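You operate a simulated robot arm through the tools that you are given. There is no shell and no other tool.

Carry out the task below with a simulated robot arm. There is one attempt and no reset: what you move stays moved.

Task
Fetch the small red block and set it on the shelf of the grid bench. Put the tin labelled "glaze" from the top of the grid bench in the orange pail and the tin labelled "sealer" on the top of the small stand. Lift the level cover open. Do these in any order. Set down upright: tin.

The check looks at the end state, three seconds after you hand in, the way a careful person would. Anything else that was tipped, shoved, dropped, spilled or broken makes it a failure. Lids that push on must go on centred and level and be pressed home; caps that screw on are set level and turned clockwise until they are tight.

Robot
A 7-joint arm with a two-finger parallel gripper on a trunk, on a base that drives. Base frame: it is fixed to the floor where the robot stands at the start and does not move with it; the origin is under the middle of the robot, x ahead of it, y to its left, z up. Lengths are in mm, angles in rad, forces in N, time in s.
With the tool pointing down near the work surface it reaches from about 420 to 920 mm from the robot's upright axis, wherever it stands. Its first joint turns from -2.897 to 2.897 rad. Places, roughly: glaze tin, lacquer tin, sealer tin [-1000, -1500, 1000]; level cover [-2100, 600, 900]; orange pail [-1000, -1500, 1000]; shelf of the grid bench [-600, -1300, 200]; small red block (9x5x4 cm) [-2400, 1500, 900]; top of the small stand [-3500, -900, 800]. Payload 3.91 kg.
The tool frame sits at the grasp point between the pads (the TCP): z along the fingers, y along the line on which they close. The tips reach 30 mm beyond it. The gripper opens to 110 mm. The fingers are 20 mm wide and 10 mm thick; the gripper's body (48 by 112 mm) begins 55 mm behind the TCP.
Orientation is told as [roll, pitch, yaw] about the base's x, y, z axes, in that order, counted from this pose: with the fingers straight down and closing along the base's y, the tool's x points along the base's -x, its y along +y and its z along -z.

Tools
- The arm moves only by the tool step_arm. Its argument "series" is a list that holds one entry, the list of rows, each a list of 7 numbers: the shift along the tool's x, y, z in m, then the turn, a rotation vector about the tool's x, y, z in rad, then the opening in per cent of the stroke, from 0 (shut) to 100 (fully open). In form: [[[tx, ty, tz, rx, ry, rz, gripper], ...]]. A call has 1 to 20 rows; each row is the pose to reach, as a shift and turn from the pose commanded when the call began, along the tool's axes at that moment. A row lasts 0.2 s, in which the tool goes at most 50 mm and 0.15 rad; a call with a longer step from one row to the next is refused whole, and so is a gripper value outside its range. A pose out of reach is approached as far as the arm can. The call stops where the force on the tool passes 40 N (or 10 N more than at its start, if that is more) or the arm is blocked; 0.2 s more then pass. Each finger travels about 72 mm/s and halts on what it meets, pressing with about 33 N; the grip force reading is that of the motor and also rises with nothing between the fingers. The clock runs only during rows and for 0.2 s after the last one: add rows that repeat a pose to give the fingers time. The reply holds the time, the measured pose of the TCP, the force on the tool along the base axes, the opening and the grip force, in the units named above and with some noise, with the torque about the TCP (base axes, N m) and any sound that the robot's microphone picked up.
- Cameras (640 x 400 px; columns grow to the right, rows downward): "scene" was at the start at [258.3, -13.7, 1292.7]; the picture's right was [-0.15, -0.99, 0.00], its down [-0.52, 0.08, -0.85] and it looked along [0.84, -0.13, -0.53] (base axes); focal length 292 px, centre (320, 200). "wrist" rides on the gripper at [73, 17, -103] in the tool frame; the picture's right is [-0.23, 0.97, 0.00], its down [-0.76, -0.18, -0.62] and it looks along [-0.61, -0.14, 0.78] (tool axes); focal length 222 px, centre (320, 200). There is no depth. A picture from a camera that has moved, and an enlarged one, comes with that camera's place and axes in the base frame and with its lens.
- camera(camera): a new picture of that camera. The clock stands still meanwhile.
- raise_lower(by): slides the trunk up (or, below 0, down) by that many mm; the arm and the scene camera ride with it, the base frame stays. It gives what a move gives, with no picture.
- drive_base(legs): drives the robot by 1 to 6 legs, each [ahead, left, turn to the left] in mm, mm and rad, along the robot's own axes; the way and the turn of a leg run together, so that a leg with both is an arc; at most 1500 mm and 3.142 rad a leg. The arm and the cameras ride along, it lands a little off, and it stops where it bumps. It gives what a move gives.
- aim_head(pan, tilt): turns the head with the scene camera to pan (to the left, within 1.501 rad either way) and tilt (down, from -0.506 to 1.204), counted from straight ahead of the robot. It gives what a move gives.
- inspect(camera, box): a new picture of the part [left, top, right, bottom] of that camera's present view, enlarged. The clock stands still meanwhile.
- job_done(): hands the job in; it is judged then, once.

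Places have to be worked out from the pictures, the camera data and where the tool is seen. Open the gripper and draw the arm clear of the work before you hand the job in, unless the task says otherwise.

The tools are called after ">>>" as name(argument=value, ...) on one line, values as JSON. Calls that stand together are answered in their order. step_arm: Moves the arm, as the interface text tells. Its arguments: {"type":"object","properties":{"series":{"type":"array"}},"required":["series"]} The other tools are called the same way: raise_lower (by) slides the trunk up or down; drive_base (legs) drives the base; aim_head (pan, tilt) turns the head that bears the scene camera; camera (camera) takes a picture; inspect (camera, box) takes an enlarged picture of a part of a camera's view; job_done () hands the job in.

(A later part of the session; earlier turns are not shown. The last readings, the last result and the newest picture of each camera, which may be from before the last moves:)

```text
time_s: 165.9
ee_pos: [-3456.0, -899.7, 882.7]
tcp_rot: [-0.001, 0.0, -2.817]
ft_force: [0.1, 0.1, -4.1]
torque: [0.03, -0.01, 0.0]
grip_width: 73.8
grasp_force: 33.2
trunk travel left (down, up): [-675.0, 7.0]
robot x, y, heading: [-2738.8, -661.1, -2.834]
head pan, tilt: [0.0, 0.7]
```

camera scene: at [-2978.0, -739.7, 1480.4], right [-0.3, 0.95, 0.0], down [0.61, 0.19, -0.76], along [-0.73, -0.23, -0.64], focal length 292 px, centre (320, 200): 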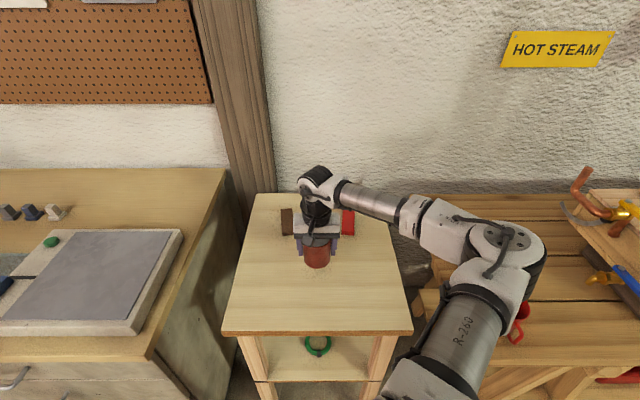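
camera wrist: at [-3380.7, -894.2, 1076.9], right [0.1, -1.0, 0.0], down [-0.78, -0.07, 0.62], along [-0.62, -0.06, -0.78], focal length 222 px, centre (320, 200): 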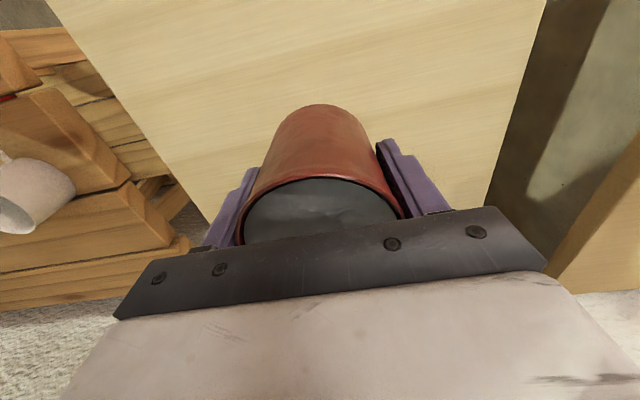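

>>> inspect(camera="scene", box=[260, 160, 380, 300])

>>> step_arm(series=[[[0, 0, 0.002, 0, 0, 0, 40], [0, 0, 0.004, 0, 0, 0, 40], [0, 0, 0.004, 0, 0, 0, 40]]])

>>> step_arm(series=[[[0, 0, 0.002, 0, 0, 0, 40], [0, 0, 0.004, 0, 0, 0, 40], [0, 0, 0.004, 0, 0, 0, 40]]])

```text
2.86 times, centred on (320, 230) of scene
camera zoom: at [-2977.9, -739.7, 1480.4], right [-0.3, 0.95, 0.0], down [0.61, 0.19, -0.76], along [-0.73, -0.23, -0.64], focal length 834 px, centre (320, 114)
```

zoom: 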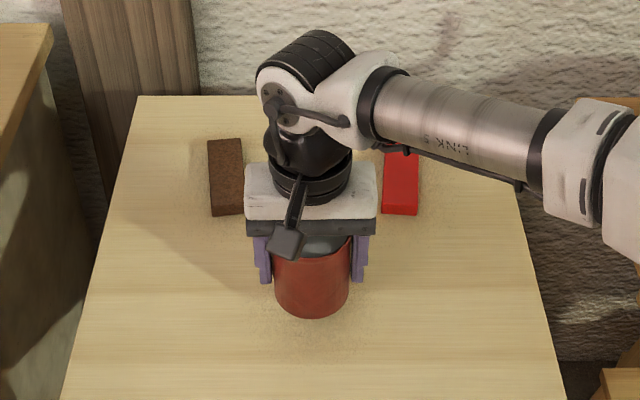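

```text
time_s: 166.7
ee_pos: [-3456.7, -899.1, 879.4]
tcp_rot: [0.001, 0.001, -2.816]
ft_force: [0.5, -1.1, -3.1]
torque: [0.02, -0.01, 0.02]
grip_width: 73.8
grasp_force: 33.5
trunk travel left (down, up): [-675.0, 7.0]
robot x, y, heading: [-2730.9, -662.5, -2.833]
head pan, tilt: [0.0, 0.7]
```

```text
time_s: 167.5
ee_pos: [-3457.9, -898.6, 874.5]
tcp_rot: [-0.001, 0.0, -2.817]
ft_force: [0.0, -0.2, -3.2]
torque: [0.0, -0.03, 0.0]
grip_width: 73.7
grasp_force: 33.0
trunk travel left (down, up): [-675.0, 7.0]
robot x, y, heading: [-2736.6, -661.8, -2.838]
head pan, tilt: [0.0, 0.7]
```

No contact yet at TCP z≈874. Keep lowering gently.

>>> step_arm(series=[[[0, 0, 0.002, 0, 0, 0, 40], [0, 0, 0.004, 0, 0, 0, 40], [0, 0, 0.004, 0, 0, 0, 40]]])

>>> step_arm(series=[[[0, 0, 0.002, 0, 0, 0, 40], [0, 0, 0.004, 0, 0, 0, 40], [0, 0, 0.004, 0, 0, 0, 40]]])

>>> step_arm(series=[[[0, 0, 0.002, 0, 0, 0, 40], [0, 0, 0.004, 0, 0, 0, 40], [0, 0, 0.004, 0, 0, 0, 40]]])

```text
time_s: 168.3
ee_pos: [-3457.5, -898.5, 870.3]
tcp_rot: [-0.001, 0.001, -2.818]
ft_force: [0.0, -0.1, -3.7]
torque: [0.0, -0.02, 0.0]
grip_width: 73.6
grasp_force: 33.2
trunk travel left (down, up): [-675.0, 7.0]
robot x, y, heading: [-2737.0, -662.3, -2.836]
head pan, tilt: [0.0, 0.7]
```

```text
time_s: 169.1
ee_pos: [-3458.1, -900.0, 865.7]
tcp_rot: [-0.001, -0.001, -2.815]
ft_force: [-0.3, 0.0, -3.1]
torque: [0.0, 0.01, -0.01]
grip_width: 73.6
grasp_force: 33.1
trunk travel left (down, up): [-675.0, 7.0]
robot x, y, heading: [-2734.4, -661.4, -2.835]
head pan, tilt: [0.0, 0.7]
```

```text
time_s: 169.9
ee_pos: [-3457.2, -898.6, 862.8]
tcp_rot: [0.0, 0.0, -2.819]
ft_force: [0.2, 0.2, -2.7]
torque: [0.02, -0.02, -0.01]
grip_width: 73.9
grasp_force: 33.0
trunk travel left (down, up): [-675.0, 7.0]
robot x, y, heading: [-2732.8, -660.2, -2.838]
head pan, tilt: [0.0, 0.7]
```

Still no contact at 863; I take a close look to see how far the tin's bottom is from the surface.

>>> inspect(camera="scene", box=[270, 200, 370, 290])

>>> camera(camera="wrist")

```text
4.44 times, centred on (320, 245) of scene
camera zoom: at [-2977.9, -739.7, 1480.4], right [-0.3, 0.95, 0.0], down [0.61, 0.19, -0.76], along [-0.73, -0.23, -0.64], focal length 1298 px, centre (320, 0)
```

zoom: 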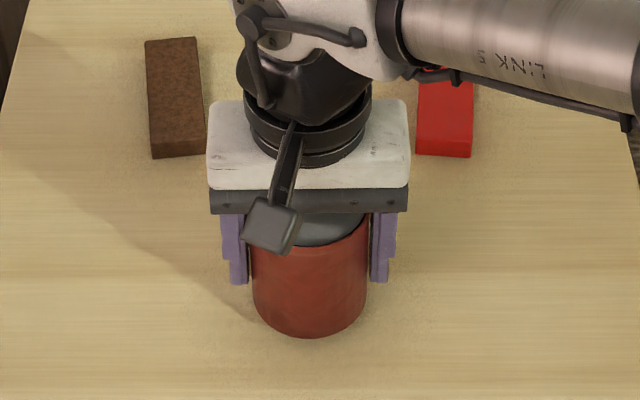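

```text
taken
camera wrist: at [-3383.5, -892.3, 964.7], right [0.1, -1.0, 0.0], down [-0.78, -0.07, 0.62], along [-0.62, -0.06, -0.78], focal length 222 px, centre (320, 200)
```

wrist: 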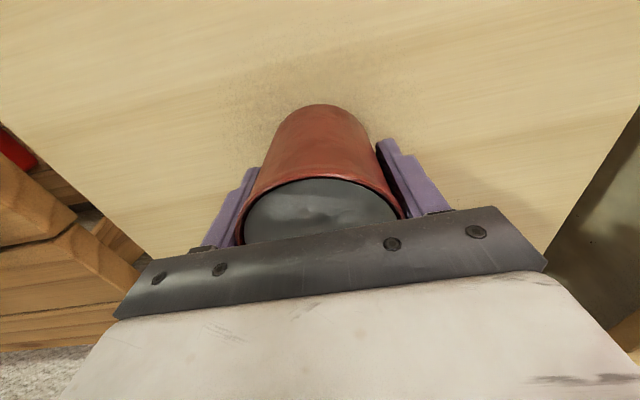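

A soft contact shadow is forming but there is still a gap. I continue in 4–5 mm steps watching the force.

>>> step_arm(series=[[[0, 0, 0.002, 0, 0, 0, 40], [0, 0, 0.004, 0, 0, 0, 40], [0, 0, 0.004, 0, 0, 0, 40]]])

>>> step_arm(series=[[[0, 0, 0.002, 0, 0, 0, 40], [0, 0, 0.004, 0, 0, 0, 40], [0, 0, 0.004, 0, 0, 0, 40]]])

>>> step_arm(series=[[[0, 0, 0.002, 0, 0, 0, 40], [0, 0, 0.004, 0, 0, 0, 40], [0, 0, 0.004, 0, 0, 0, 40]]])

```text
time_s: 170.7
ee_pos: [-3456.3, -898.2, 858.4]
tcp_rot: [-0.001, 0.0, -2.818]
ft_force: [0.2, -2.2, -2.4]
torque: [0.03, -0.02, -0.02]
grip_width: 73.7
grasp_force: 33.5
trunk travel left (down, up): [-675.0, 7.0]
robot x, y, heading: [-2735.6, -655.2, -2.836]
head pan, tilt: [0.0, 0.7]
```

```text
time_s: 171.5
ee_pos: [-3455.7, -899.1, 853.6]
tcp_rot: [-0.001, 0.0, -2.817]
ft_force: [-0.5, 0.6, -4.3]
torque: [0.0, -0.02, -0.01]
grip_width: 73.7
grasp_force: 33.5
trunk travel left (down, up): [-675.0, 7.0]
robot x, y, heading: [-2736.6, -662.9, -2.837]
head pan, tilt: [0.0, 0.7]
```

```text
time_s: 172.3
ee_pos: [-3456.8, -899.1, 850.6]
tcp_rot: [0.001, -0.003, -2.817]
ft_force: [-0.6, 0.7, 3.6]
torque: [-0.09, -0.18, 0.03]
grip_width: 73.8
grasp_force: 32.9
trunk travel left (down, up): [-675.0, 7.0]
robot x, y, heading: [-2733.1, -657.0, -2.836]
head pan, tilt: [0.0, 0.7]
```

Contact: the force changed to +3.6 N, so the tin rests on the stand. I open the fingers and release.

>>> step_arm(series=[[[0, 0, 0, 0, 0, 0, 68], [0, 0, 0, 0, 0, 0, 74], [0, 0, 0, 0, 0, 0, 85], [0, 0, 0, 0, 0, 0, 100], [0, 0, 0, 0, 0, 0, 100], [0, 0, 0, 0, 0, 0, 100]]])

>>> camera(camera="wrist")

```text
time_s: 173.7
ee_pos: [-3458.4, -898.7, 849.7]
tcp_rot: [0.0, 0.001, -2.817]
ft_force: [0.0, 0.7, 0.3]
torque: [0.02, 0.01, 0.05]
grip_width: 110.1
grasp_force: 0.1
trunk travel left (down, up): [-675.0, 7.0]
robot x, y, heading: [-2735.6, -663.4, -2.838]
head pan, tilt: [0.0, 0.7]
```

```text
taken
camera wrist: at [-3383.2, -893.1, 952.9], right [0.1, -1.0, 0.0], down [-0.78, -0.07, 0.62], along [-0.62, -0.06, -0.78], focal length 222 px, centre (320, 200)
```

wrist: 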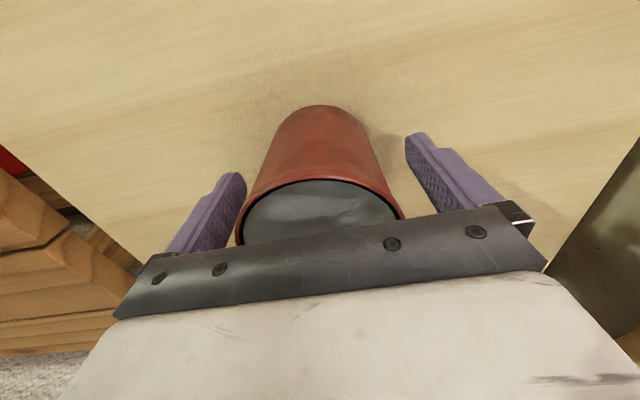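

The sealer is released and stands upright. I raise the gripper straight up, then retract the arm toward the robot.

>>> step_arm(series=[[[0, 0, -0.02, 0, 0, 0, 100], [0, 0, -0.05, 0, 0, 0, 100], [0, 0, -0.09, 0, 0, 0, 100], [0, 0, -0.13, 0, 0, 0, 100], [0, 0, -0.17, 0, 0, 0, 100], [0, 0, -0.21, 0, 0, 0, 100], [0, 0, -0.25, 0, 0, 0, 100], [0, 0, -0.29, 0, 0, 0, 100], [0.03, 0.008, -0.32, 0, 0, 0, 100], [0.065, 0.019, -0.34, 0, 0, 0, 100], [0.1, 0.029, -0.36, 0, 0, 0, 100], [0.14, 0.04, -0.37, 0, 0, 0, 100], [0.18, 0.052, -0.37, 0, 0, 0, 100], [0.197, 0.057, -0.37, 0, 0, 0, 100]]])

>>> camera(camera="scene")

```text
time_s: 176.7
ee_pos: [-3250.8, -888.9, 1220.1]
tcp_rot: [-0.001, -0.001, -2.818]
ft_force: [-0.8, 0.2, -0.5]
torque: [-0.01, 0.01, 0.0]
grip_width: 110.0
grasp_force: 0.1
trunk travel left (down, up): [-675.0, 7.0]
robot x, y, heading: [-2733.3, -662.2, -2.835]
head pan, tilt: [0.0, 0.7]
```

```text
taken
camera scene: at [-2977.7, -739.6, 1480.4], right [-0.3, 0.95, 0.0], down [0.61, 0.19, -0.76], along [-0.73, -0.23, -0.64], focal length 292 px, centre (320, 200)
```

scene: 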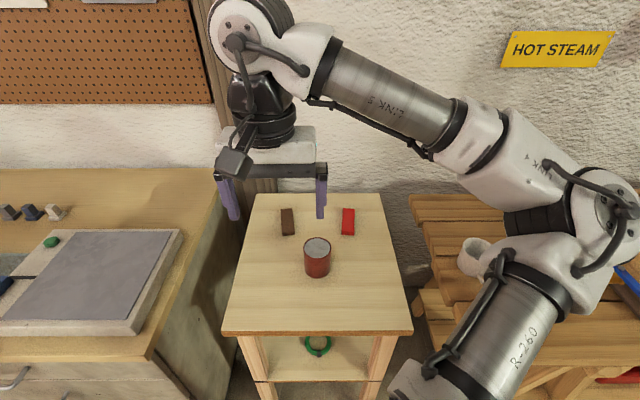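

The sealer stands upright in the middle of the stand. Next the level cover near (−2100,600); I back away and turn right to face that side of the room.

>>> drive_base(legs=[[-350, 0, 0], [0, 0, -2.148]])

>>> aim_head(pan=0.0, tilt=0.4)

>>> camera(camera="scene")

>>> aim_head(pan=0.7, tilt=0.4)

>>> camera(camera="scene")

```text
time_s: 184.4
ee_pos: [-2263.8, -1.8, 1221.0]
tcp_rot: [0.0, 0.0, 1.262]
ft_force: [0.9, 0.2, -0.1]
torque: [0.0, -0.01, -0.04]
grip_width: 110.1
grasp_force: 0.1
trunk travel left (down, up): [-675.0, 7.0]
robot x, y, heading: [-2388.2, -554.3, 1.248]
head pan, tilt: [0.0, 0.7]
```

```text
time_s: 185.2
ee_pos: [-2262.8, -2.8, 1220.0]
tcp_rot: [0.001, 0.0, 1.262]
ft_force: [-0.4, 0.5, -0.1]
torque: [-0.01, -0.01, 0.04]
grip_width: 109.9
grasp_force: 0.1
trunk travel left (down, up): [-675.0, 7.0]
robot x, y, heading: [-2384.9, -553.2, 1.245]
head pan, tilt: [0.0, 0.4]
```

```text
taken
camera scene: at [-2301.7, -305.0, 1507.2], right [0.95, -0.32, 0.0], down [-0.13, -0.37, -0.92], along [0.3, 0.87, -0.39], focal length 292 px, centre (320, 200)
```

scene: 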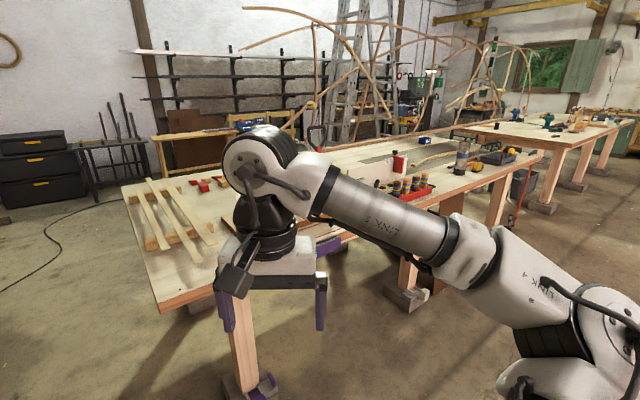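

```text
time_s: 186.3
ee_pos: [-2263.6, -1.3, 1219.4]
tcp_rot: [0.0, 0.002, 1.262]
ft_force: [0.1, 0.9, -0.6]
torque: [0.01, 0.01, -0.02]
grip_width: 110.2
grasp_force: 0.2
trunk travel left (down, up): [-675.0, 7.0]
robot x, y, heading: [-2383.0, -554.2, 1.244]
head pan, tilt: [0.7, 0.4]
```

```text
taken
camera scene: at [-2365.1, -306.4, 1507.3], right [0.93, 0.36, 0.0], down [0.14, -0.36, -0.92], along [-0.33, 0.86, -0.39], focal length 292 px, centre (320, 200)
```

scene: 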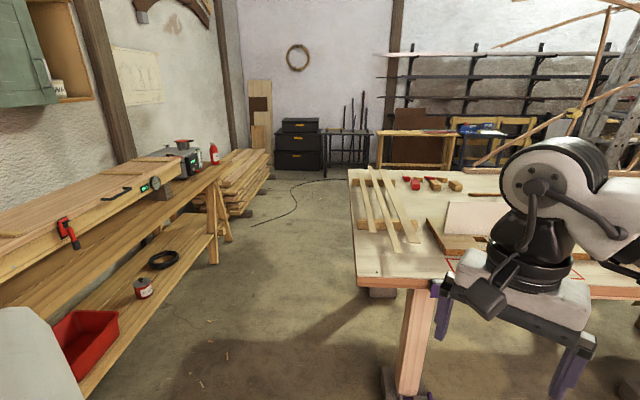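

I see the other bench with slats, small blocks near its far side, and a flat board with a white panel near the front. Zooming in to identify the level cover and the small red block.

>>> inspect(camera="scene", box=[340, 160, 540, 300])

>>> aim_head(pan=-0.1, tilt=0.4)

>>> inspect(camera="scene", box=[280, 110, 520, 290])

```text
2.86 times, centred on (440, 230) of scene
camera zoom: at [-2365.1, -306.4, 1507.3], right [0.93, 0.36, 0.0], down [0.14, -0.36, -0.92], along [-0.33, 0.86, -0.39], focal length 834 px, centre (-23, 114)
```

zoom: 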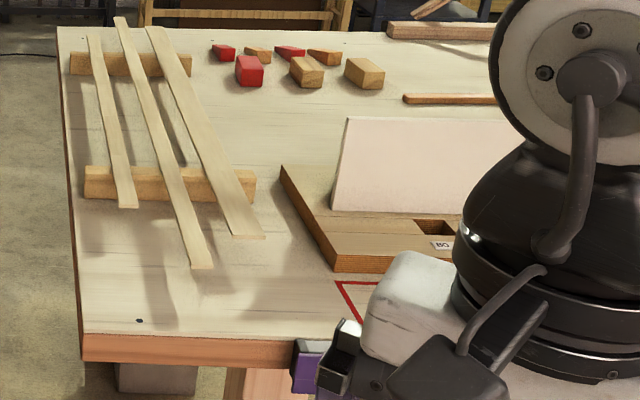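

```text
time_s: 187.4
ee_pos: [-2263.9, -2.9, 1220.9]
tcp_rot: [0.0, 0.0, 1.263]
ft_force: [0.0, -0.2, -1.2]
torque: [0.0, -0.02, 0.05]
grip_width: 110.1
grasp_force: 0.0
trunk travel left (down, up): [-675.0, 7.0]
robot x, y, heading: [-2383.7, -555.4, 1.247]
head pan, tilt: [-0.099, 0.4]
```

```text
2.22 times, centred on (400, 200) of scene
camera zoom: at [-2293.2, -308.3, 1507.3], right [0.91, -0.41, 0.0], down [-0.16, -0.35, -0.92], along [0.38, 0.84, -0.39], focal length 649 px, centre (142, 200)
```

zoom: 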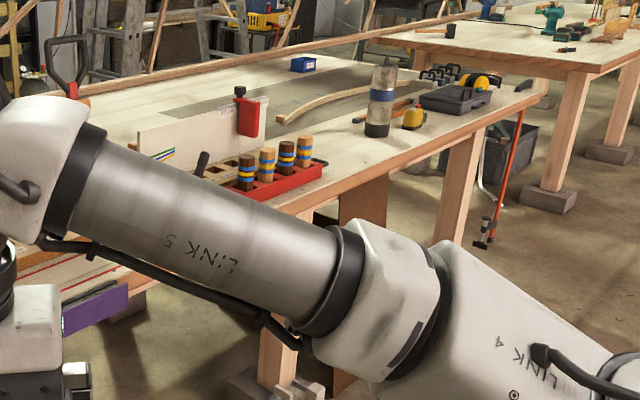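

The bench holds several red and wooden blocks near its far edge and, near the front, a board with compartments and labels. I move in front of the board, standing to its right so it appears left of the gripper.

>>> drive_base(legs=[[0, 0, 0.656], [0, -1044, 0], [425, 0, 0]])

>>> aim_head(pan=0.5, tilt=0.6)

>>> camera(camera="scene")

```text
time_s: 199.8
ee_pos: [-1766.7, 687.7, 1220.7]
tcp_rot: [0.0, -0.002, 1.906]
ft_force: [-1.1, 0.7, 0.0]
torque: [0.0, 0.0, 0.04]
grip_width: 109.8
grasp_force: 0.1
trunk travel left (down, up): [-675.0, 7.0]
robot x, y, heading: [-1536.1, 172.7, 1.884]
head pan, tilt: [-0.099, 0.4]
```

```text
time_s: 200.8
ee_pos: [-1766.5, 686.4, 1220.2]
tcp_rot: [0.0, 0.0, 1.904]
ft_force: [-0.2, 0.3, -0.8]
torque: [-0.05, 0.02, 0.03]
grip_width: 110.0
grasp_force: 0.0
trunk travel left (down, up): [-675.0, 7.0]
robot x, y, heading: [-1531.1, 171.6, 1.885]
head pan, tilt: [0.499, 0.6]
```

```text
taken
camera scene: at [-1651.2, 393.9, 1489.1], right [0.69, 0.73, 0.0], down [0.41, -0.39, -0.83], along [-0.6, 0.57, -0.56], focal length 292 px, centre (320, 200)
```

scene: 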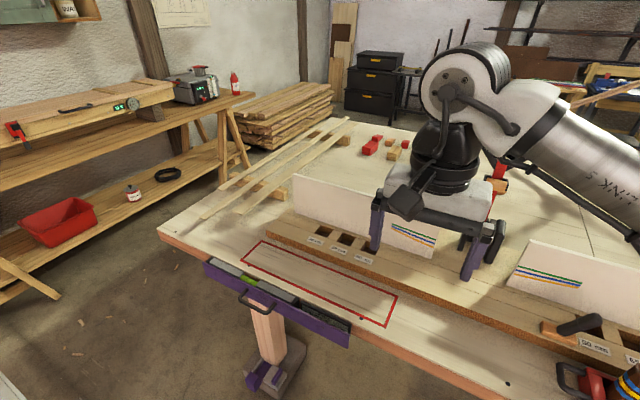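

There's a purple long item with a handle at the bench's front edge next to a red-outlined rectangle — possibly the level and its cover. Zooming in.

>>> inspect(camera="scene", box=[180, 220, 420, 370])

>>> inspect(camera="scene", box=[280, 120, 440, 260])

>>> camera(camera="wrist")

```text
2.67 times, centred on (300, 295) of scene
camera zoom: at [-1651.2, 393.9, 1489.1], right [0.69, 0.73, 0.0], down [0.41, -0.39, -0.83], along [-0.6, 0.57, -0.56], focal length 779 px, centre (373, -53)
```

zoom: 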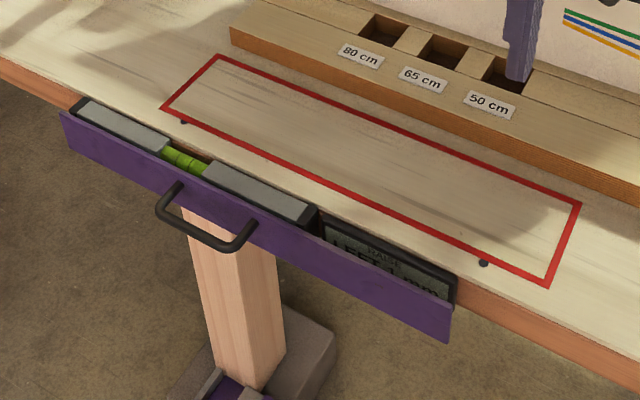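

```text
2.86 times, centred on (360, 190) of scene
camera zoom: at [-1651.2, 393.9, 1489.1], right [0.69, 0.73, 0.0], down [0.41, -0.39, -0.83], along [-0.6, 0.57, -0.56], focal length 834 px, centre (206, 229)
```

zoom: 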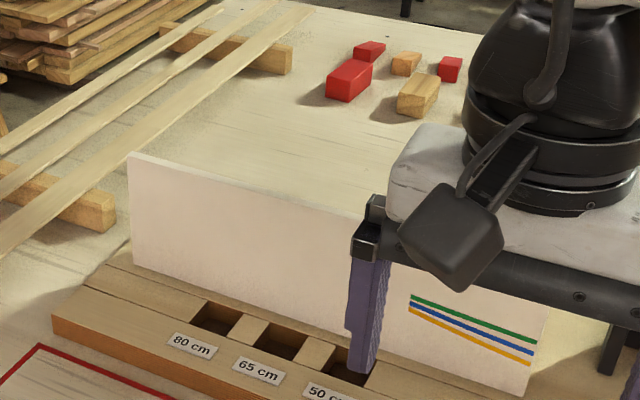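

```text
taken
camera wrist: at [-1759.2, 611.5, 1323.0], right [-0.99, -0.1, 0.0], down [-0.08, 0.78, 0.62], along [-0.07, 0.62, -0.78], focal length 222 px, centre (320, 200)
```

wrist: 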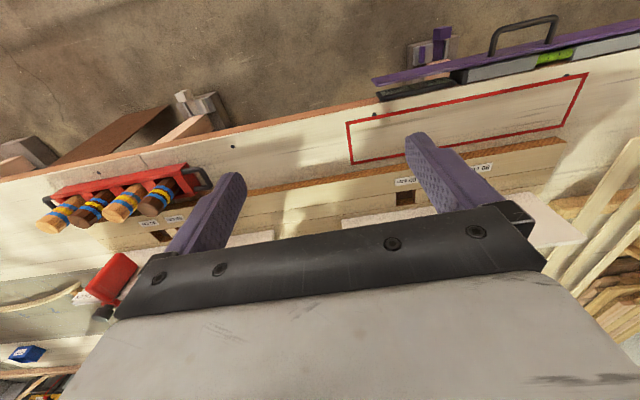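

The purple panel with the black handle is a cover in front of a spirit level at the bench's front edge, with a red-outlined area behind it. I zoom in closely to find its hinge.

>>> inspect(camera="scene", box=[190, 245, 300, 330])

>>> inspect(camera="scene", box=[270, 280, 380, 360])

>>> inspect(camera="wrist", box=[340, 0, 640, 180])

```text
4.71 times, centred on (245, 288) of scene
camera zoom: at [-1651.2, 393.9, 1489.1], right [0.69, 0.73, 0.0], down [0.41, -0.39, -0.83], along [-0.6, 0.57, -0.56], focal length 1374 px, centre (673, -212)
```

zoom: 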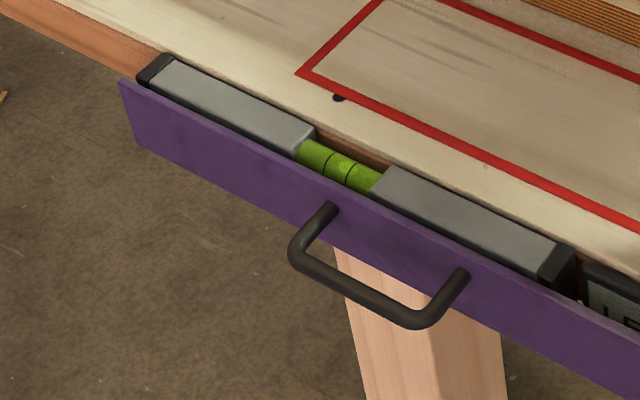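

```text
5.00 times, centred on (325, 320) of scene
camera zoom: at [-1651.2, 393.9, 1489.1], right [0.69, 0.73, 0.0], down [0.41, -0.39, -0.83], along [-0.6, 0.57, -0.56], focal length 1460 px, centre (295, -400)
```

zoom: 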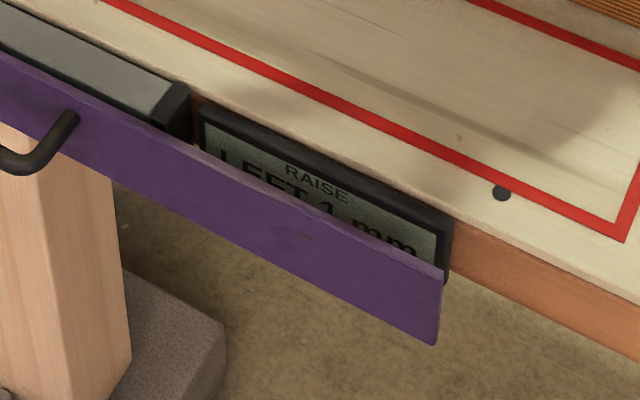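

```text
2.13 times, centred on (490, 90) of wrist
camera zoom: at [-1759.2, 611.5, 1323.0], right [-0.99, -0.1, 0.0], down [-0.08, 0.78, 0.62], along [-0.07, 0.62, -0.78], focal length 474 px, centre (-43, 435)
```

zoom: 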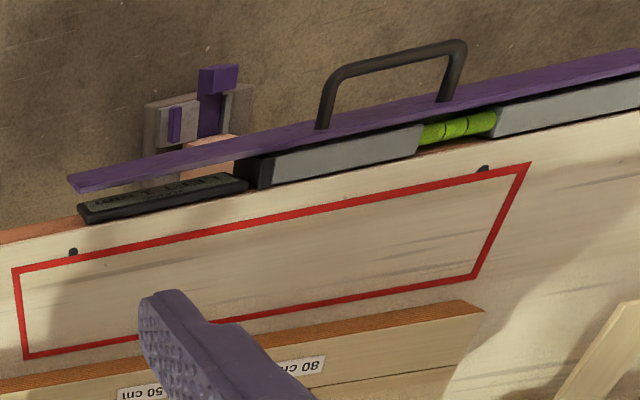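

The display reads "RAISE LEFT 1 mm", and the purple cover stands vertically at the bench edge with an outward handle near (−2128,625). I back off and lower the trunk to view the cover from the front and find its hinge.

>>> drive_base(legs=[[-386, 83, 0]])

>>> raise_lower(by=-350)

>>> aim_head(pan=0.45, tilt=0.3)

>>> camera(camera="scene")

```text
time_s: 203.1
ee_pos: [-1725.7, 314.7, 1220.9]
tcp_rot: [0.0, 0.0, 1.891]
ft_force: [0.2, -1.0, 0.3]
torque: [0.0, -0.02, -0.02]
grip_width: 110.0
grasp_force: 0.0
trunk travel left (down, up): [-675.0, 7.0]
robot x, y, heading: [-1499.4, -200.3, 1.872]
head pan, tilt: [0.499, 0.6]
```

```text
time_s: 206.6
ee_pos: [-1724.3, 315.8, 870.6]
tcp_rot: [0.0, 0.001, 1.891]
ft_force: [-0.1, -0.2, 0.5]
torque: [0.02, 0.01, -0.01]
grip_width: 110.0
grasp_force: 0.0
trunk travel left (down, up): [-325.0, 357.0]
robot x, y, heading: [-1502.3, -203.7, 1.873]
head pan, tilt: [0.499, 0.6]
```

```text
time_s: 207.4
ee_pos: [-1724.8, 315.2, 871.2]
tcp_rot: [0.001, 0.001, 1.892]
ft_force: [-0.1, -0.6, -0.5]
torque: [0.0, 0.03, 0.01]
grip_width: 110.0
grasp_force: 0.0
trunk travel left (down, up): [-325.0, 357.0]
robot x, y, heading: [-1499.9, -204.6, 1.867]
head pan, tilt: [0.45, 0.3]
```

```text
taken
camera scene: at [-1614.6, 27.8, 1166.5], right [0.73, 0.68, 0.0], down [0.2, -0.22, -0.96], along [-0.65, 0.7, -0.3], focal length 292 px, centre (320, 200)
```

scene: 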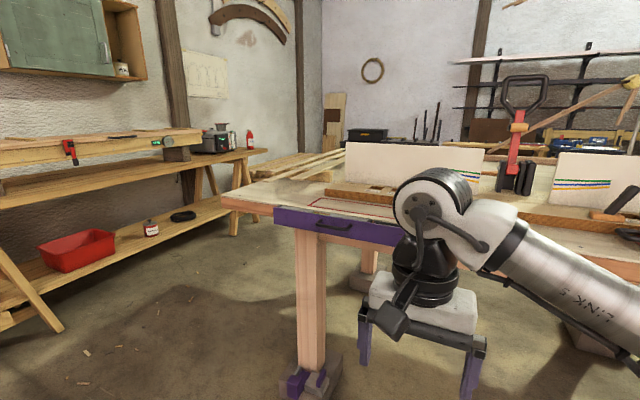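

>>> inspect(camera="scene", box=[260, 170, 420, 260])

```text
4.00 times, centred on (340, 215) of scene
camera zoom: at [-1614.6, 27.8, 1166.5], right [0.73, 0.68, 0.0], down [0.2, -0.22, -0.96], along [-0.65, 0.7, -0.3], focal length 1168 px, centre (240, 140)
```

zoom: 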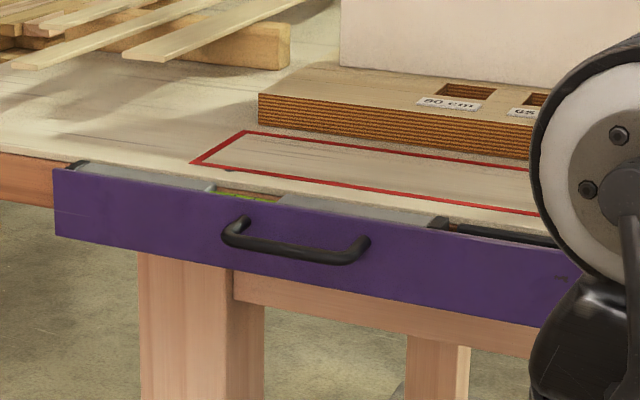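

The cover's hinge isn't evident from here. I shift right and lower the camera to about bench height to look at the cover's end and underside.

>>> drive_base(legs=[[0, -450, 0]])

>>> raise_lower(by=-270)

>>> aim_head(pan=0.75, tilt=0.1)

>>> camera(camera="scene")

```text
time_s: 211.4
ee_pos: [-1290.8, 451.3, 870.9]
tcp_rot: [0.0, 0.001, 1.891]
ft_force: [-0.3, -0.6, 0.1]
torque: [0.0, 0.02, -0.02]
grip_width: 110.1
grasp_force: 0.0
trunk travel left (down, up): [-325.0, 357.0]
robot x, y, heading: [-1062.7, -65.1, 1.88]
head pan, tilt: [0.45, 0.3]
```

```text
time_s: 214.2
ee_pos: [-1291.2, 450.1, 616.4]
tcp_rot: [-0.002, -0.007, 1.892]
ft_force: [-0.5, -0.7, 0.7]
torque: [0.01, 0.0, 0.01]
grip_width: 109.9
grasp_force: 0.1
trunk travel left (down, up): [-55.0, 627.0]
robot x, y, heading: [-1065.7, -63.0, 1.875]
head pan, tilt: [0.45, 0.3]
```

```text
time_s: 215.0
ee_pos: [-1291.1, 449.0, 617.1]
tcp_rot: [-0.002, -0.008, 1.892]
ft_force: [0.0, -1.0, -0.1]
torque: [-0.02, 0.0, 0.0]
grip_width: 110.0
grasp_force: 0.1
trunk travel left (down, up): [-55.0, 627.0]
robot x, y, heading: [-1066.8, -66.0, 1.873]
head pan, tilt: [0.75, 0.099]
```

```text
taken
camera scene: at [-1195.0, 136.5, 929.8], right [0.5, 0.87, 0.01], down [0.09, -0.04, -1.0], along [-0.86, 0.49, -0.09], focal length 292 px, centre (320, 200)
```

scene: 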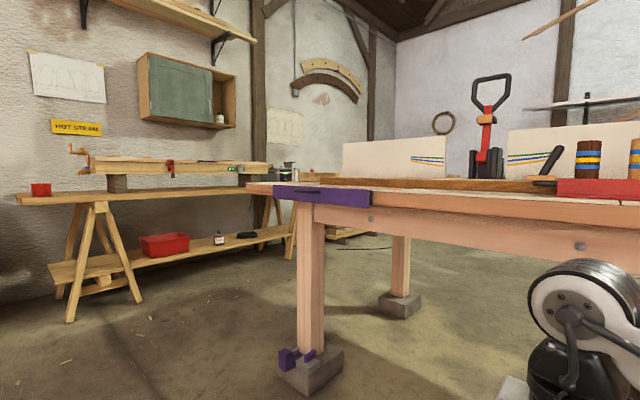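

The trunk stopped ~15 mm short and the readings show a slight tilt, so something low on the robot is pressing; I raise it back up a bit right away, then inspect the cover.

>>> raise_lower(by=60)

>>> inspect(camera="scene", box=[250, 160, 410, 250])

>>> camera(camera="wrist")

```text
time_s: 216.0
ee_pos: [-1290.9, 451.5, 659.9]
tcp_rot: [-0.001, -0.002, 1.893]
ft_force: [1.1, 0.2, -0.1]
torque: [0.07, 0.02, 0.04]
grip_width: 109.8
grasp_force: 0.1
trunk travel left (down, up): [-115.0, 567.0]
robot x, y, heading: [-1060.8, -65.0, 1.874]
head pan, tilt: [0.75, 0.099]
```

```text
4.00 times, centred on (330, 205) of scene
camera zoom: at [-1196.0, 141.0, 974.8], right [0.49, 0.87, 0.0], down [0.09, -0.05, -1.0], along [-0.86, 0.49, -0.1], focal length 1168 px, centre (280, 180)
```

zoom: 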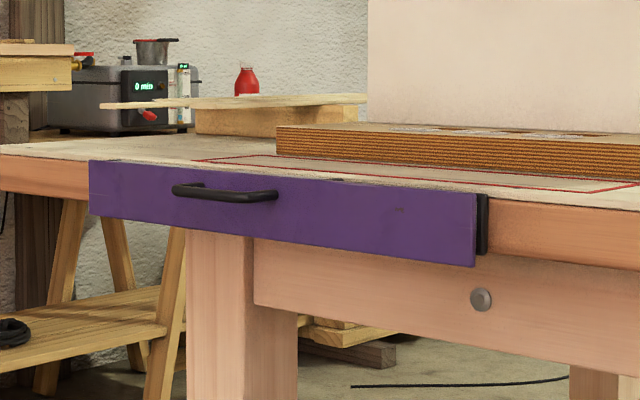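

```text
taken
camera wrist: at [-1284.6, 376.0, 762.5], right [-1.0, -0.09, 0.0], down [-0.07, 0.78, 0.62], along [-0.06, 0.62, -0.78], focal length 222 px, centre (320, 200)
```

wrist: 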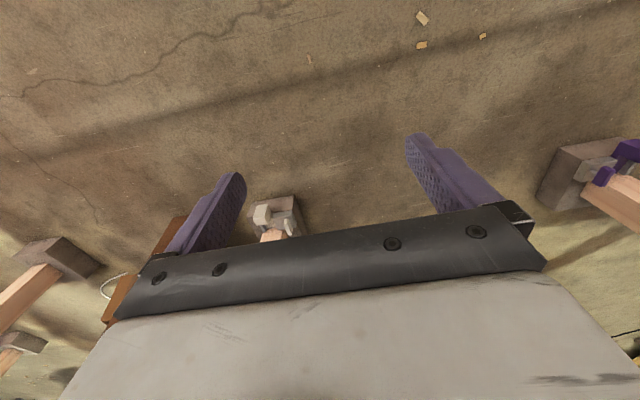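

The cover is a 460×55 mm plate (z≈821–876) with its handle bar protruding about 39 mm, centred near (−2094,588,856). I'll raise the trunk and stand squarely in front of the handle to grip the bar from above and try lifting.

>>> raise_lower(by=460)

>>> drive_base(legs=[[0, 781, 0], [331, 0, 0]])

>>> aim_head(pan=0.0, tilt=0.8)

>>> camera(camera="scene")

>>> camera(camera="wrist")

```text
refused: 460 is not a number from -400 to 400
```

```text
time_s: 224.2
ee_pos: [-2127.9, 533.2, 664.0]
tcp_rot: [-0.011, -0.019, 1.911]
ft_force: [1.0, -0.6, 0.0]
torque: [0.08, -0.03, 0.02]
grip_width: 110.1
grasp_force: 0.1
trunk travel left (down, up): [-115.0, 567.0]
robot x, y, heading: [-1902.6, 23.0, 1.874]
head pan, tilt: [0.75, 0.099]
```

```text
time_s: 225.3
ee_pos: [-2128.0, 531.9, 662.5]
tcp_rot: [-0.008, -0.019, 1.91]
ft_force: [-0.4, 0.0, -0.5]
torque: [0.0, 0.01, 0.0]
grip_width: 110.2
grasp_force: 0.0
trunk travel left (down, up): [-115.0, 567.0]
robot x, y, heading: [-1906.4, 21.2, 1.87]
head pan, tilt: [0.0, 0.799]
```

```text
taken
camera scene: at [-1977.5, 258.4, 913.2], right [0.95, 0.3, 0.0], down [0.21, -0.68, -0.7], along [-0.21, 0.67, -0.71], focal length 292 px, centre (320, 200)
```

scene: 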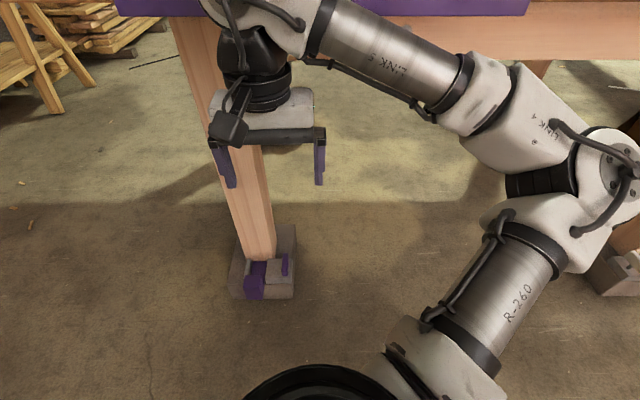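

```text
taken
camera wrist: at [-2120.8, 454.8, 763.7], right [-0.99, -0.11, 0.0], down [-0.09, 0.76, 0.64], along [-0.07, 0.64, -0.77], focal length 222 px, centre (320, 200)
```

wrist: 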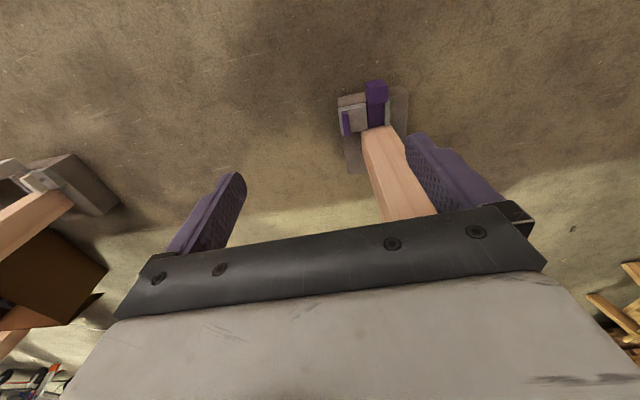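

The trunk raise was refused (limit 400 mm), so the drive happened with the arm low, and the small tilt suggests the wrist is touching the cover. I back straight out the way I came.

>>> drive_base(legs=[[-300, 0, 0]])

>>> aim_head(pan=0.1, tilt=0.4)

>>> camera(camera="scene")

```text
time_s: 227.3
ee_pos: [-2040.8, 248.5, 660.2]
tcp_rot: [-0.008, -0.013, 1.91]
ft_force: [-0.4, -0.2, -0.3]
torque: [-0.04, 0.03, 0.01]
grip_width: 109.5
grasp_force: 0.0
trunk travel left (down, up): [-115.0, 567.0]
robot x, y, heading: [-1817.2, -263.4, 1.872]
head pan, tilt: [0.0, 0.799]
```

```text
time_s: 228.2
ee_pos: [-2039.9, 248.7, 660.5]
tcp_rot: [-0.009, -0.01, 1.908]
ft_force: [-0.3, 0.0, -0.7]
torque: [-0.02, 0.0, -0.02]
grip_width: 110.1
grasp_force: 0.0
trunk travel left (down, up): [-115.0, 567.0]
robot x, y, heading: [-1813.1, -265.2, 1.873]
head pan, tilt: [0.099, 0.4]
```

```text
taken
camera scene: at [-1901.3, -16.7, 947.2], right [0.92, 0.39, 0.0], down [0.15, -0.36, -0.92], along [-0.36, 0.85, -0.39], focal length 292 px, centre (320, 200)
```

scene: 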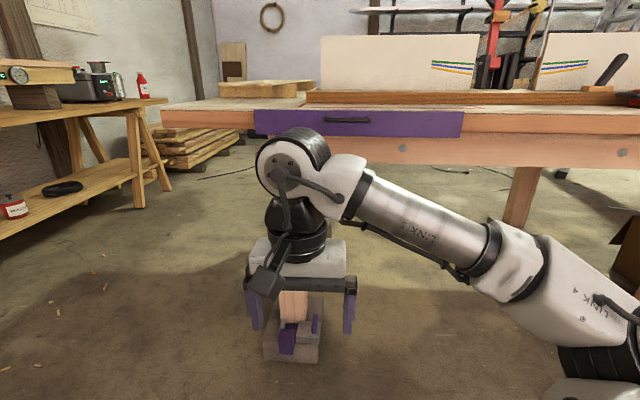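

I'm clear again. I zoom in on the cover to check that nothing was disturbed.

>>> inspect(camera="scene", box=[230, 80, 490, 160])

>>> raise_lower(by=400)

>>> camera(camera="scene")

```text
2.46 times, centred on (360, 120) of scene
camera zoom: at [-1901.3, -16.7, 947.2], right [0.92, 0.39, 0.0], down [0.15, -0.36, -0.92], along [-0.36, 0.85, -0.39], focal length 719 px, centre (222, 397)
```

zoom: 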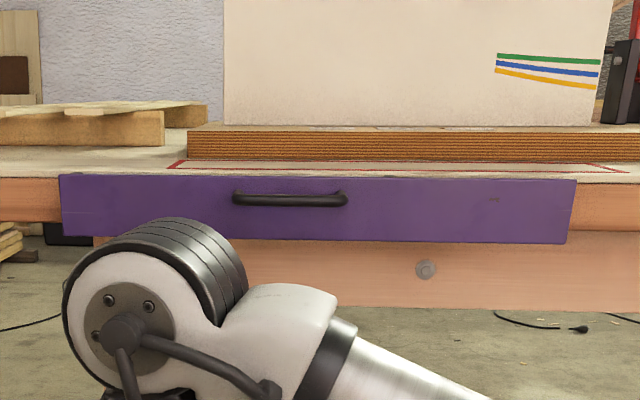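

```text
time_s: 232.1
ee_pos: [-2040.3, 249.5, 1059.4]
tcp_rot: [-0.008, -0.009, 1.909]
ft_force: [-0.5, -0.1, 0.6]
torque: [0.02, -0.04, -0.05]
grip_width: 109.9
grasp_force: 0.0
trunk travel left (down, up): [-515.0, 167.0]
robot x, y, heading: [-1814.6, -267.7, 1.867]
head pan, tilt: [0.099, 0.4]
```

```text
taken
camera scene: at [-1901.4, -16.7, 1347.3], right [0.92, 0.39, 0.0], down [0.15, -0.36, -0.92], along [-0.36, 0.85, -0.39], focal length 292 px, centre (320, 200)
```

scene: 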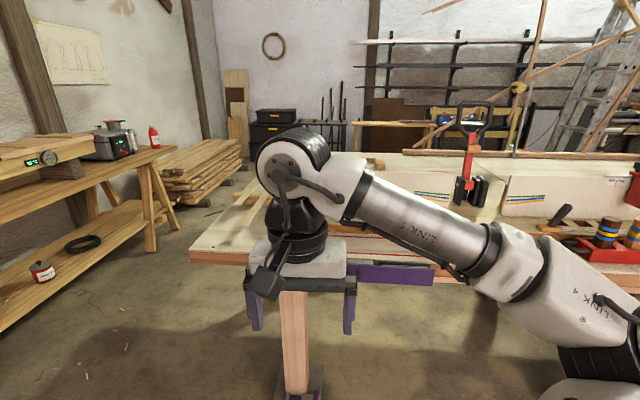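

The cover looks untouched. I raise the trunk another 100 mm, and only after that drive forward to put the handle about 620 mm ahead.

>>> raise_lower(by=100)

```text
time_s: 233.4
ee_pos: [-2039.9, 248.2, 1160.0]
tcp_rot: [-0.008, -0.009, 1.909]
ft_force: [-0.8, -0.2, 0.0]
torque: [0.0, 0.02, -0.01]
grip_width: 109.9
grasp_force: 0.2
trunk travel left (down, up): [-615.0, 67.0]
robot x, y, heading: [-1813.1, -264.0, 1.872]
head pan, tilt: [0.099, 0.4]
```

The tool is now at z=1160, safely above the bench. Driving forward 279 mm.

>>> drive_base(legs=[[279, 6, 0]])

>>> aim_head(pan=0.0, tilt=0.85)

>>> camera(camera="scene")

>>> camera(camera="wrist")

```text
time_s: 235.4
ee_pos: [-2125.9, 523.2, 1159.1]
tcp_rot: [-0.009, -0.012, 1.9]
ft_force: [0.4, -0.2, 0.1]
torque: [0.0, -0.01, -0.01]
grip_width: 110.1
grasp_force: 0.0
trunk travel left (down, up): [-615.0, 67.0]
robot x, y, heading: [-1900.5, 4.0, 1.865]
head pan, tilt: [0.099, 0.4]
```

```text
time_s: 236.3
ee_pos: [-2125.3, 521.3, 1159.8]
tcp_rot: [-0.008, -0.012, 1.902]
ft_force: [0.0, -0.7, -0.5]
torque: [0.02, 0.03, 0.01]
grip_width: 110.0
grasp_force: 0.0
trunk travel left (down, up): [-615.0, 67.0]
robot x, y, heading: [-1908.7, 9.4, 1.863]
head pan, tilt: [0.0, 0.85]
```

```text
taken
camera scene: at [-1975.6, 244.5, 1408.2], right [0.96, 0.29, 0.0], down [0.22, -0.72, -0.66], along [-0.19, 0.63, -0.75], focal length 292 px, centre (320, 200)
```

scene: 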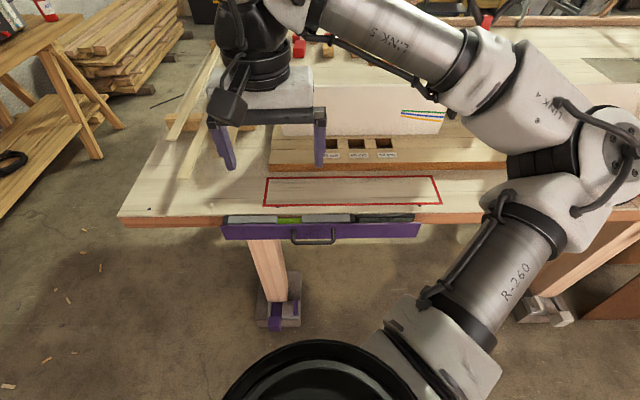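

```text
taken
camera wrist: at [-2118.1, 444.8, 1261.4], right [-0.99, -0.1, -0.01], down [-0.08, 0.77, 0.63], along [-0.06, 0.63, -0.77], focal length 222 px, centre (320, 200)
```

wrist: 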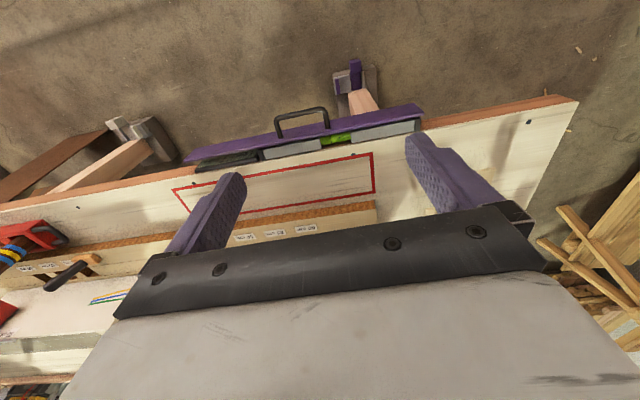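

Good view of the cover, level and handle from above. Zooming in for exact handle geometry.

>>> inspect(camera="scene", box=[210, 170, 450, 270])

>>> inspect(camera="wrist", box=[180, 60, 440, 220])

```text
2.67 times, centred on (330, 220) of scene
camera zoom: at [-1975.6, 244.5, 1408.2], right [0.96, 0.29, 0.0], down [0.22, -0.72, -0.66], along [-0.19, 0.63, -0.75], focal length 779 px, centre (293, 147)
```

zoom: 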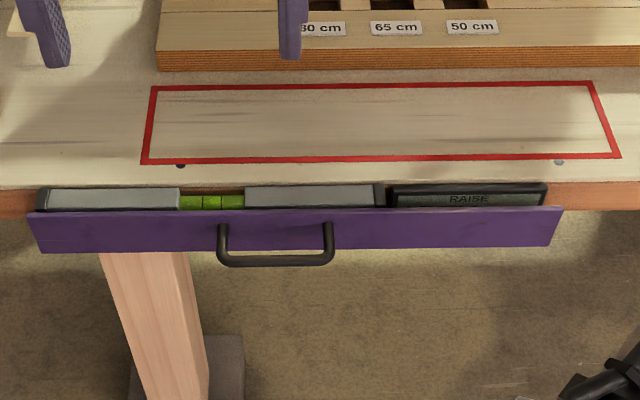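

```text
2.46 times, centred on (310, 140) of wrist
camera zoom: at [-2118.1, 444.8, 1261.4], right [-0.99, -0.1, -0.01], down [-0.08, 0.77, 0.63], along [-0.06, 0.63, -0.77], focal length 547 px, centre (345, 348)
```

zoom: 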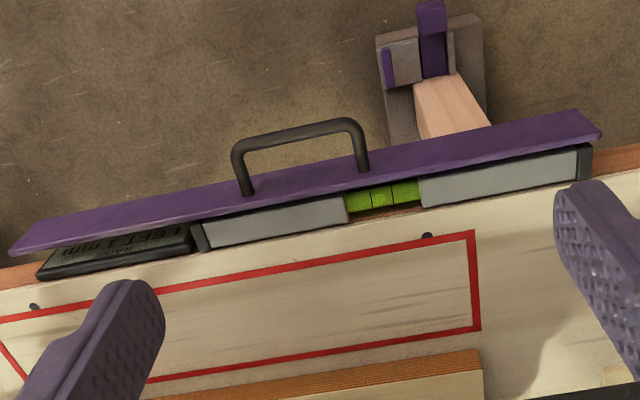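

Bar centre measured at about (−2094,581,856), with ~28 mm clear gap to the plate. I turn the tool so the fingers close across the bar, narrow the opening to ~30 mm, and hover above it.

>>> step_arm(series=[[[-0.004, -0.0045, 0, 0, 0, 0.1443, 90], [-0.008, -0.009, 0, 0, 0, 0.2885, 80], [-0.0125, -0.013, 0, 0, 0, 0.4328, 70], [-0.0165, -0.0175, 0, 0, 0, 0.5771, 60], [-0.021, -0.022, 0, 0, 0, 0.7214, 50], [-0.025, -0.0265, 0, 0, 0, 0.8656, 40], [-0.029, -0.031, 0, 0, 0, 1.0099, 35], [-0.033, -0.035, 0, 0, 0, 1.1542, 30], [-0.0375, -0.0395, 0, 0, 0, 1.2985, 27], [-0.0415, -0.044, 0, 0, 0, 1.4427, 27], [-0.0457, -0.0485, 0, 0, 0, 1.587, 27], [-0.0457, -0.0485, 0, 0, 0, 1.587, 27]]])

>>> camera(camera="wrist")

>>> camera(camera="scene")

```text
time_s: 238.9
ee_pos: [-2094.5, 579.2, 1159.3]
tcp_rot: [0.011, -0.008, 0.313]
ft_force: [-0.5, 0.2, -0.3]
torque: [0.03, 0.01, 0.02]
grip_width: 29.6
grasp_force: 0.0
trunk travel left (down, up): [-615.0, 67.0]
robot x, y, heading: [-1906.7, 10.0, 1.865]
head pan, tilt: [0.0, 0.85]
```

```text
taken
camera wrist: at [-2168.3, 570.5, 1262.0], right [-0.08, 1.0, 0.01], down [0.78, 0.06, 0.63], along [0.62, 0.06, -0.78], focal length 222 px, centre (320, 200)
```

wrist: 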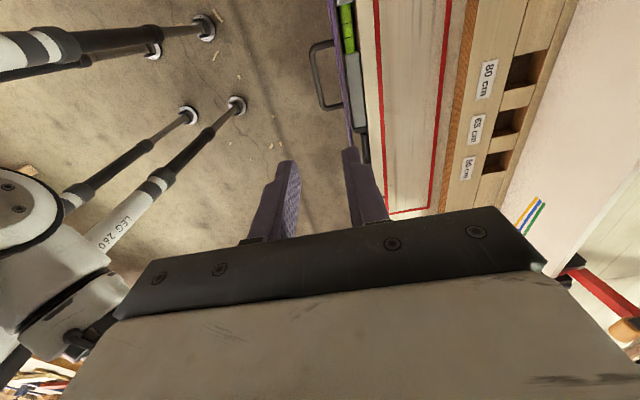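

```text
taken
camera scene: at [-1975.7, 244.5, 1408.2], right [0.96, 0.29, 0.0], down [0.22, -0.72, -0.66], along [-0.19, 0.63, -0.75], focal length 292 px, centre (320, 200)
```

scene: 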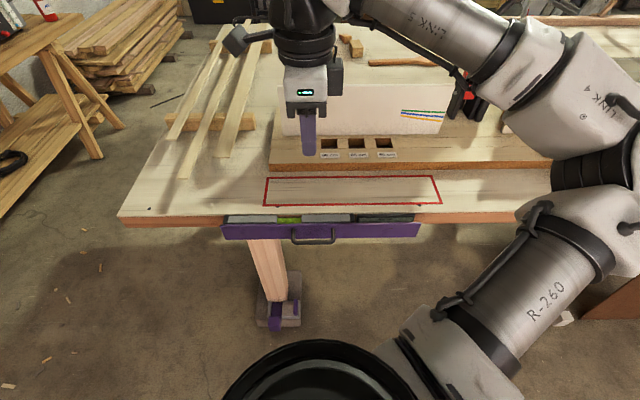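

The wrist camera shows the handle directly below, within ~5 mm of the tool axis. I level the tool and descend to about 60 mm above the plate to refine.

>>> step_arm(series=[[[0.002, -0.001, 0.03, 0.005, 0.004, 0, 27], [0.004, -0.002, 0.065, 0.011, 0.008, 0, 27], [0.005, -0.0026, 0.1, 0.011, 0.008, 0, 27], [0.005, -0.0026, 0.135, 0.011, 0.008, 0, 27], [0.005, -0.0026, 0.17, 0.011, 0.008, 0, 27], [0.005, -0.0026, 0.195, 0.011, 0.008, 0, 27], [0.005, -0.0026, 0.195, 0.011, 0.008, 0, 27]]])

>>> camera(camera="wrist")

>>> inspect(camera="scene", box=[200, 100, 440, 270])

```text
time_s: 240.5
ee_pos: [-2099.0, 580.0, 965.1]
tcp_rot: [0.003, 0.001, 0.314]
ft_force: [-0.6, -0.2, 0.0]
torque: [0.03, -0.02, 0.0]
grip_width: 29.4
grasp_force: 0.0
trunk travel left (down, up): [-615.0, 67.0]
robot x, y, heading: [-1901.9, 5.5, 1.869]
head pan, tilt: [0.0, 0.85]
```

```text
taken
camera wrist: at [-2174.1, 571.4, 1067.7], right [-0.08, 1.0, 0.0], down [0.78, 0.07, 0.62], along [0.62, 0.05, -0.78], focal length 222 px, centre (320, 200)
```

wrist: 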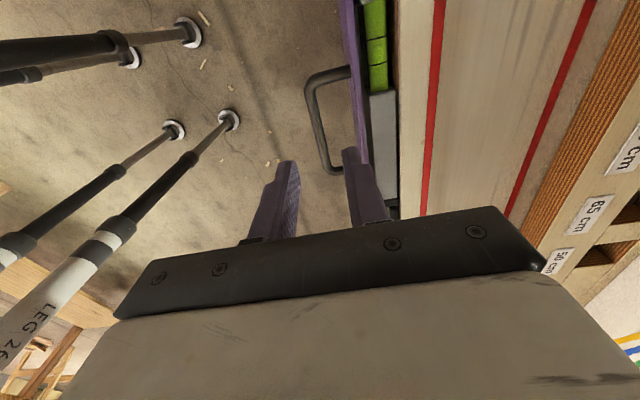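

```text
2.35 times, centred on (320, 185) of scene
camera zoom: at [-1975.6, 244.4, 1408.2], right [0.96, 0.29, 0.0], down [0.22, -0.72, -0.66], along [-0.19, 0.63, -0.75], focal length 687 px, centre (320, 235)
```

zoom: 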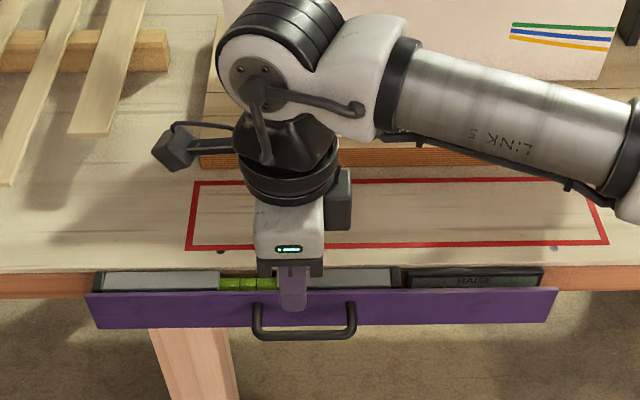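

The bar is ~4 mm to the tool's −y (outward) side. I correct and descend in two stages, first until the tips reach the plate's top height.

>>> step_arm(series=[[[-0.002, -0.004, 0.015, 0, 0, 0, 27], [-0.002, -0.004, 0.03, 0, 0, 0, 27], [-0.002, -0.004, 0.045, 0, 0, 0, 27], [-0.002, -0.004, 0.06, 0, 0, 0, 27], [-0.002, -0.004, 0.06, 0, 0, 0, 27]]])

>>> camera(camera="wrist")

>>> inspect(camera="scene", box=[230, 150, 390, 270])

```text
time_s: 241.7
ee_pos: [-2092.8, 575.9, 905.6]
tcp_rot: [0.001, -0.003, 0.314]
ft_force: [-0.2, 0.4, -0.6]
torque: [-0.02, -0.01, 0.0]
grip_width: 29.2
grasp_force: 0.0
trunk travel left (down, up): [-615.0, 67.0]
robot x, y, heading: [-1905.0, 6.7, 1.867]
head pan, tilt: [0.0, 0.85]
```

```text
taken
camera wrist: at [-2166.6, 567.9, 1007.5], right [-0.08, 1.0, 0.0], down [0.78, 0.07, 0.62], along [0.62, 0.05, -0.78], focal length 222 px, centre (320, 200)
```

wrist: 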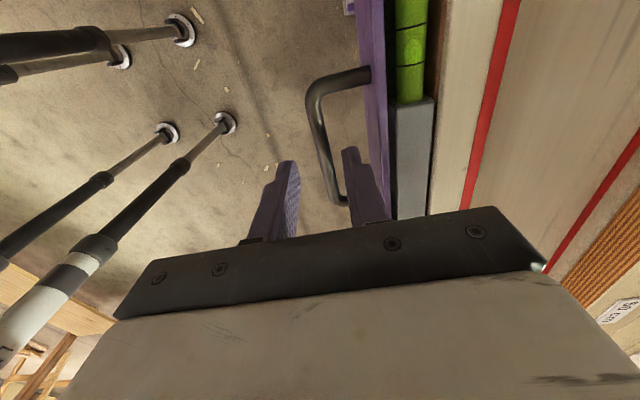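

```text
3.33 times, centred on (310, 210) of scene
camera zoom: at [-1975.6, 244.4, 1408.2], right [0.96, 0.29, 0.0], down [0.22, -0.72, -0.66], along [-0.19, 0.63, -0.75], focal length 973 px, centre (353, 167)
```

zoom: 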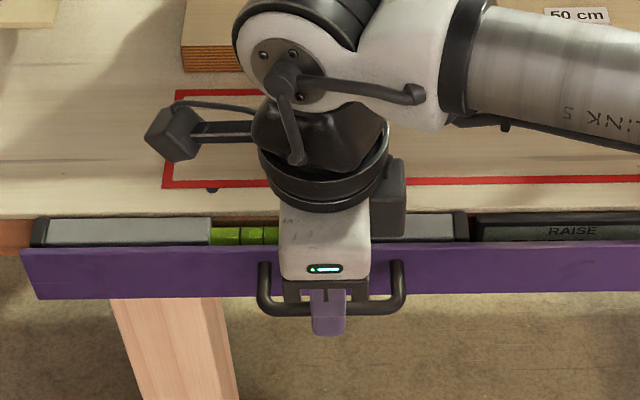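

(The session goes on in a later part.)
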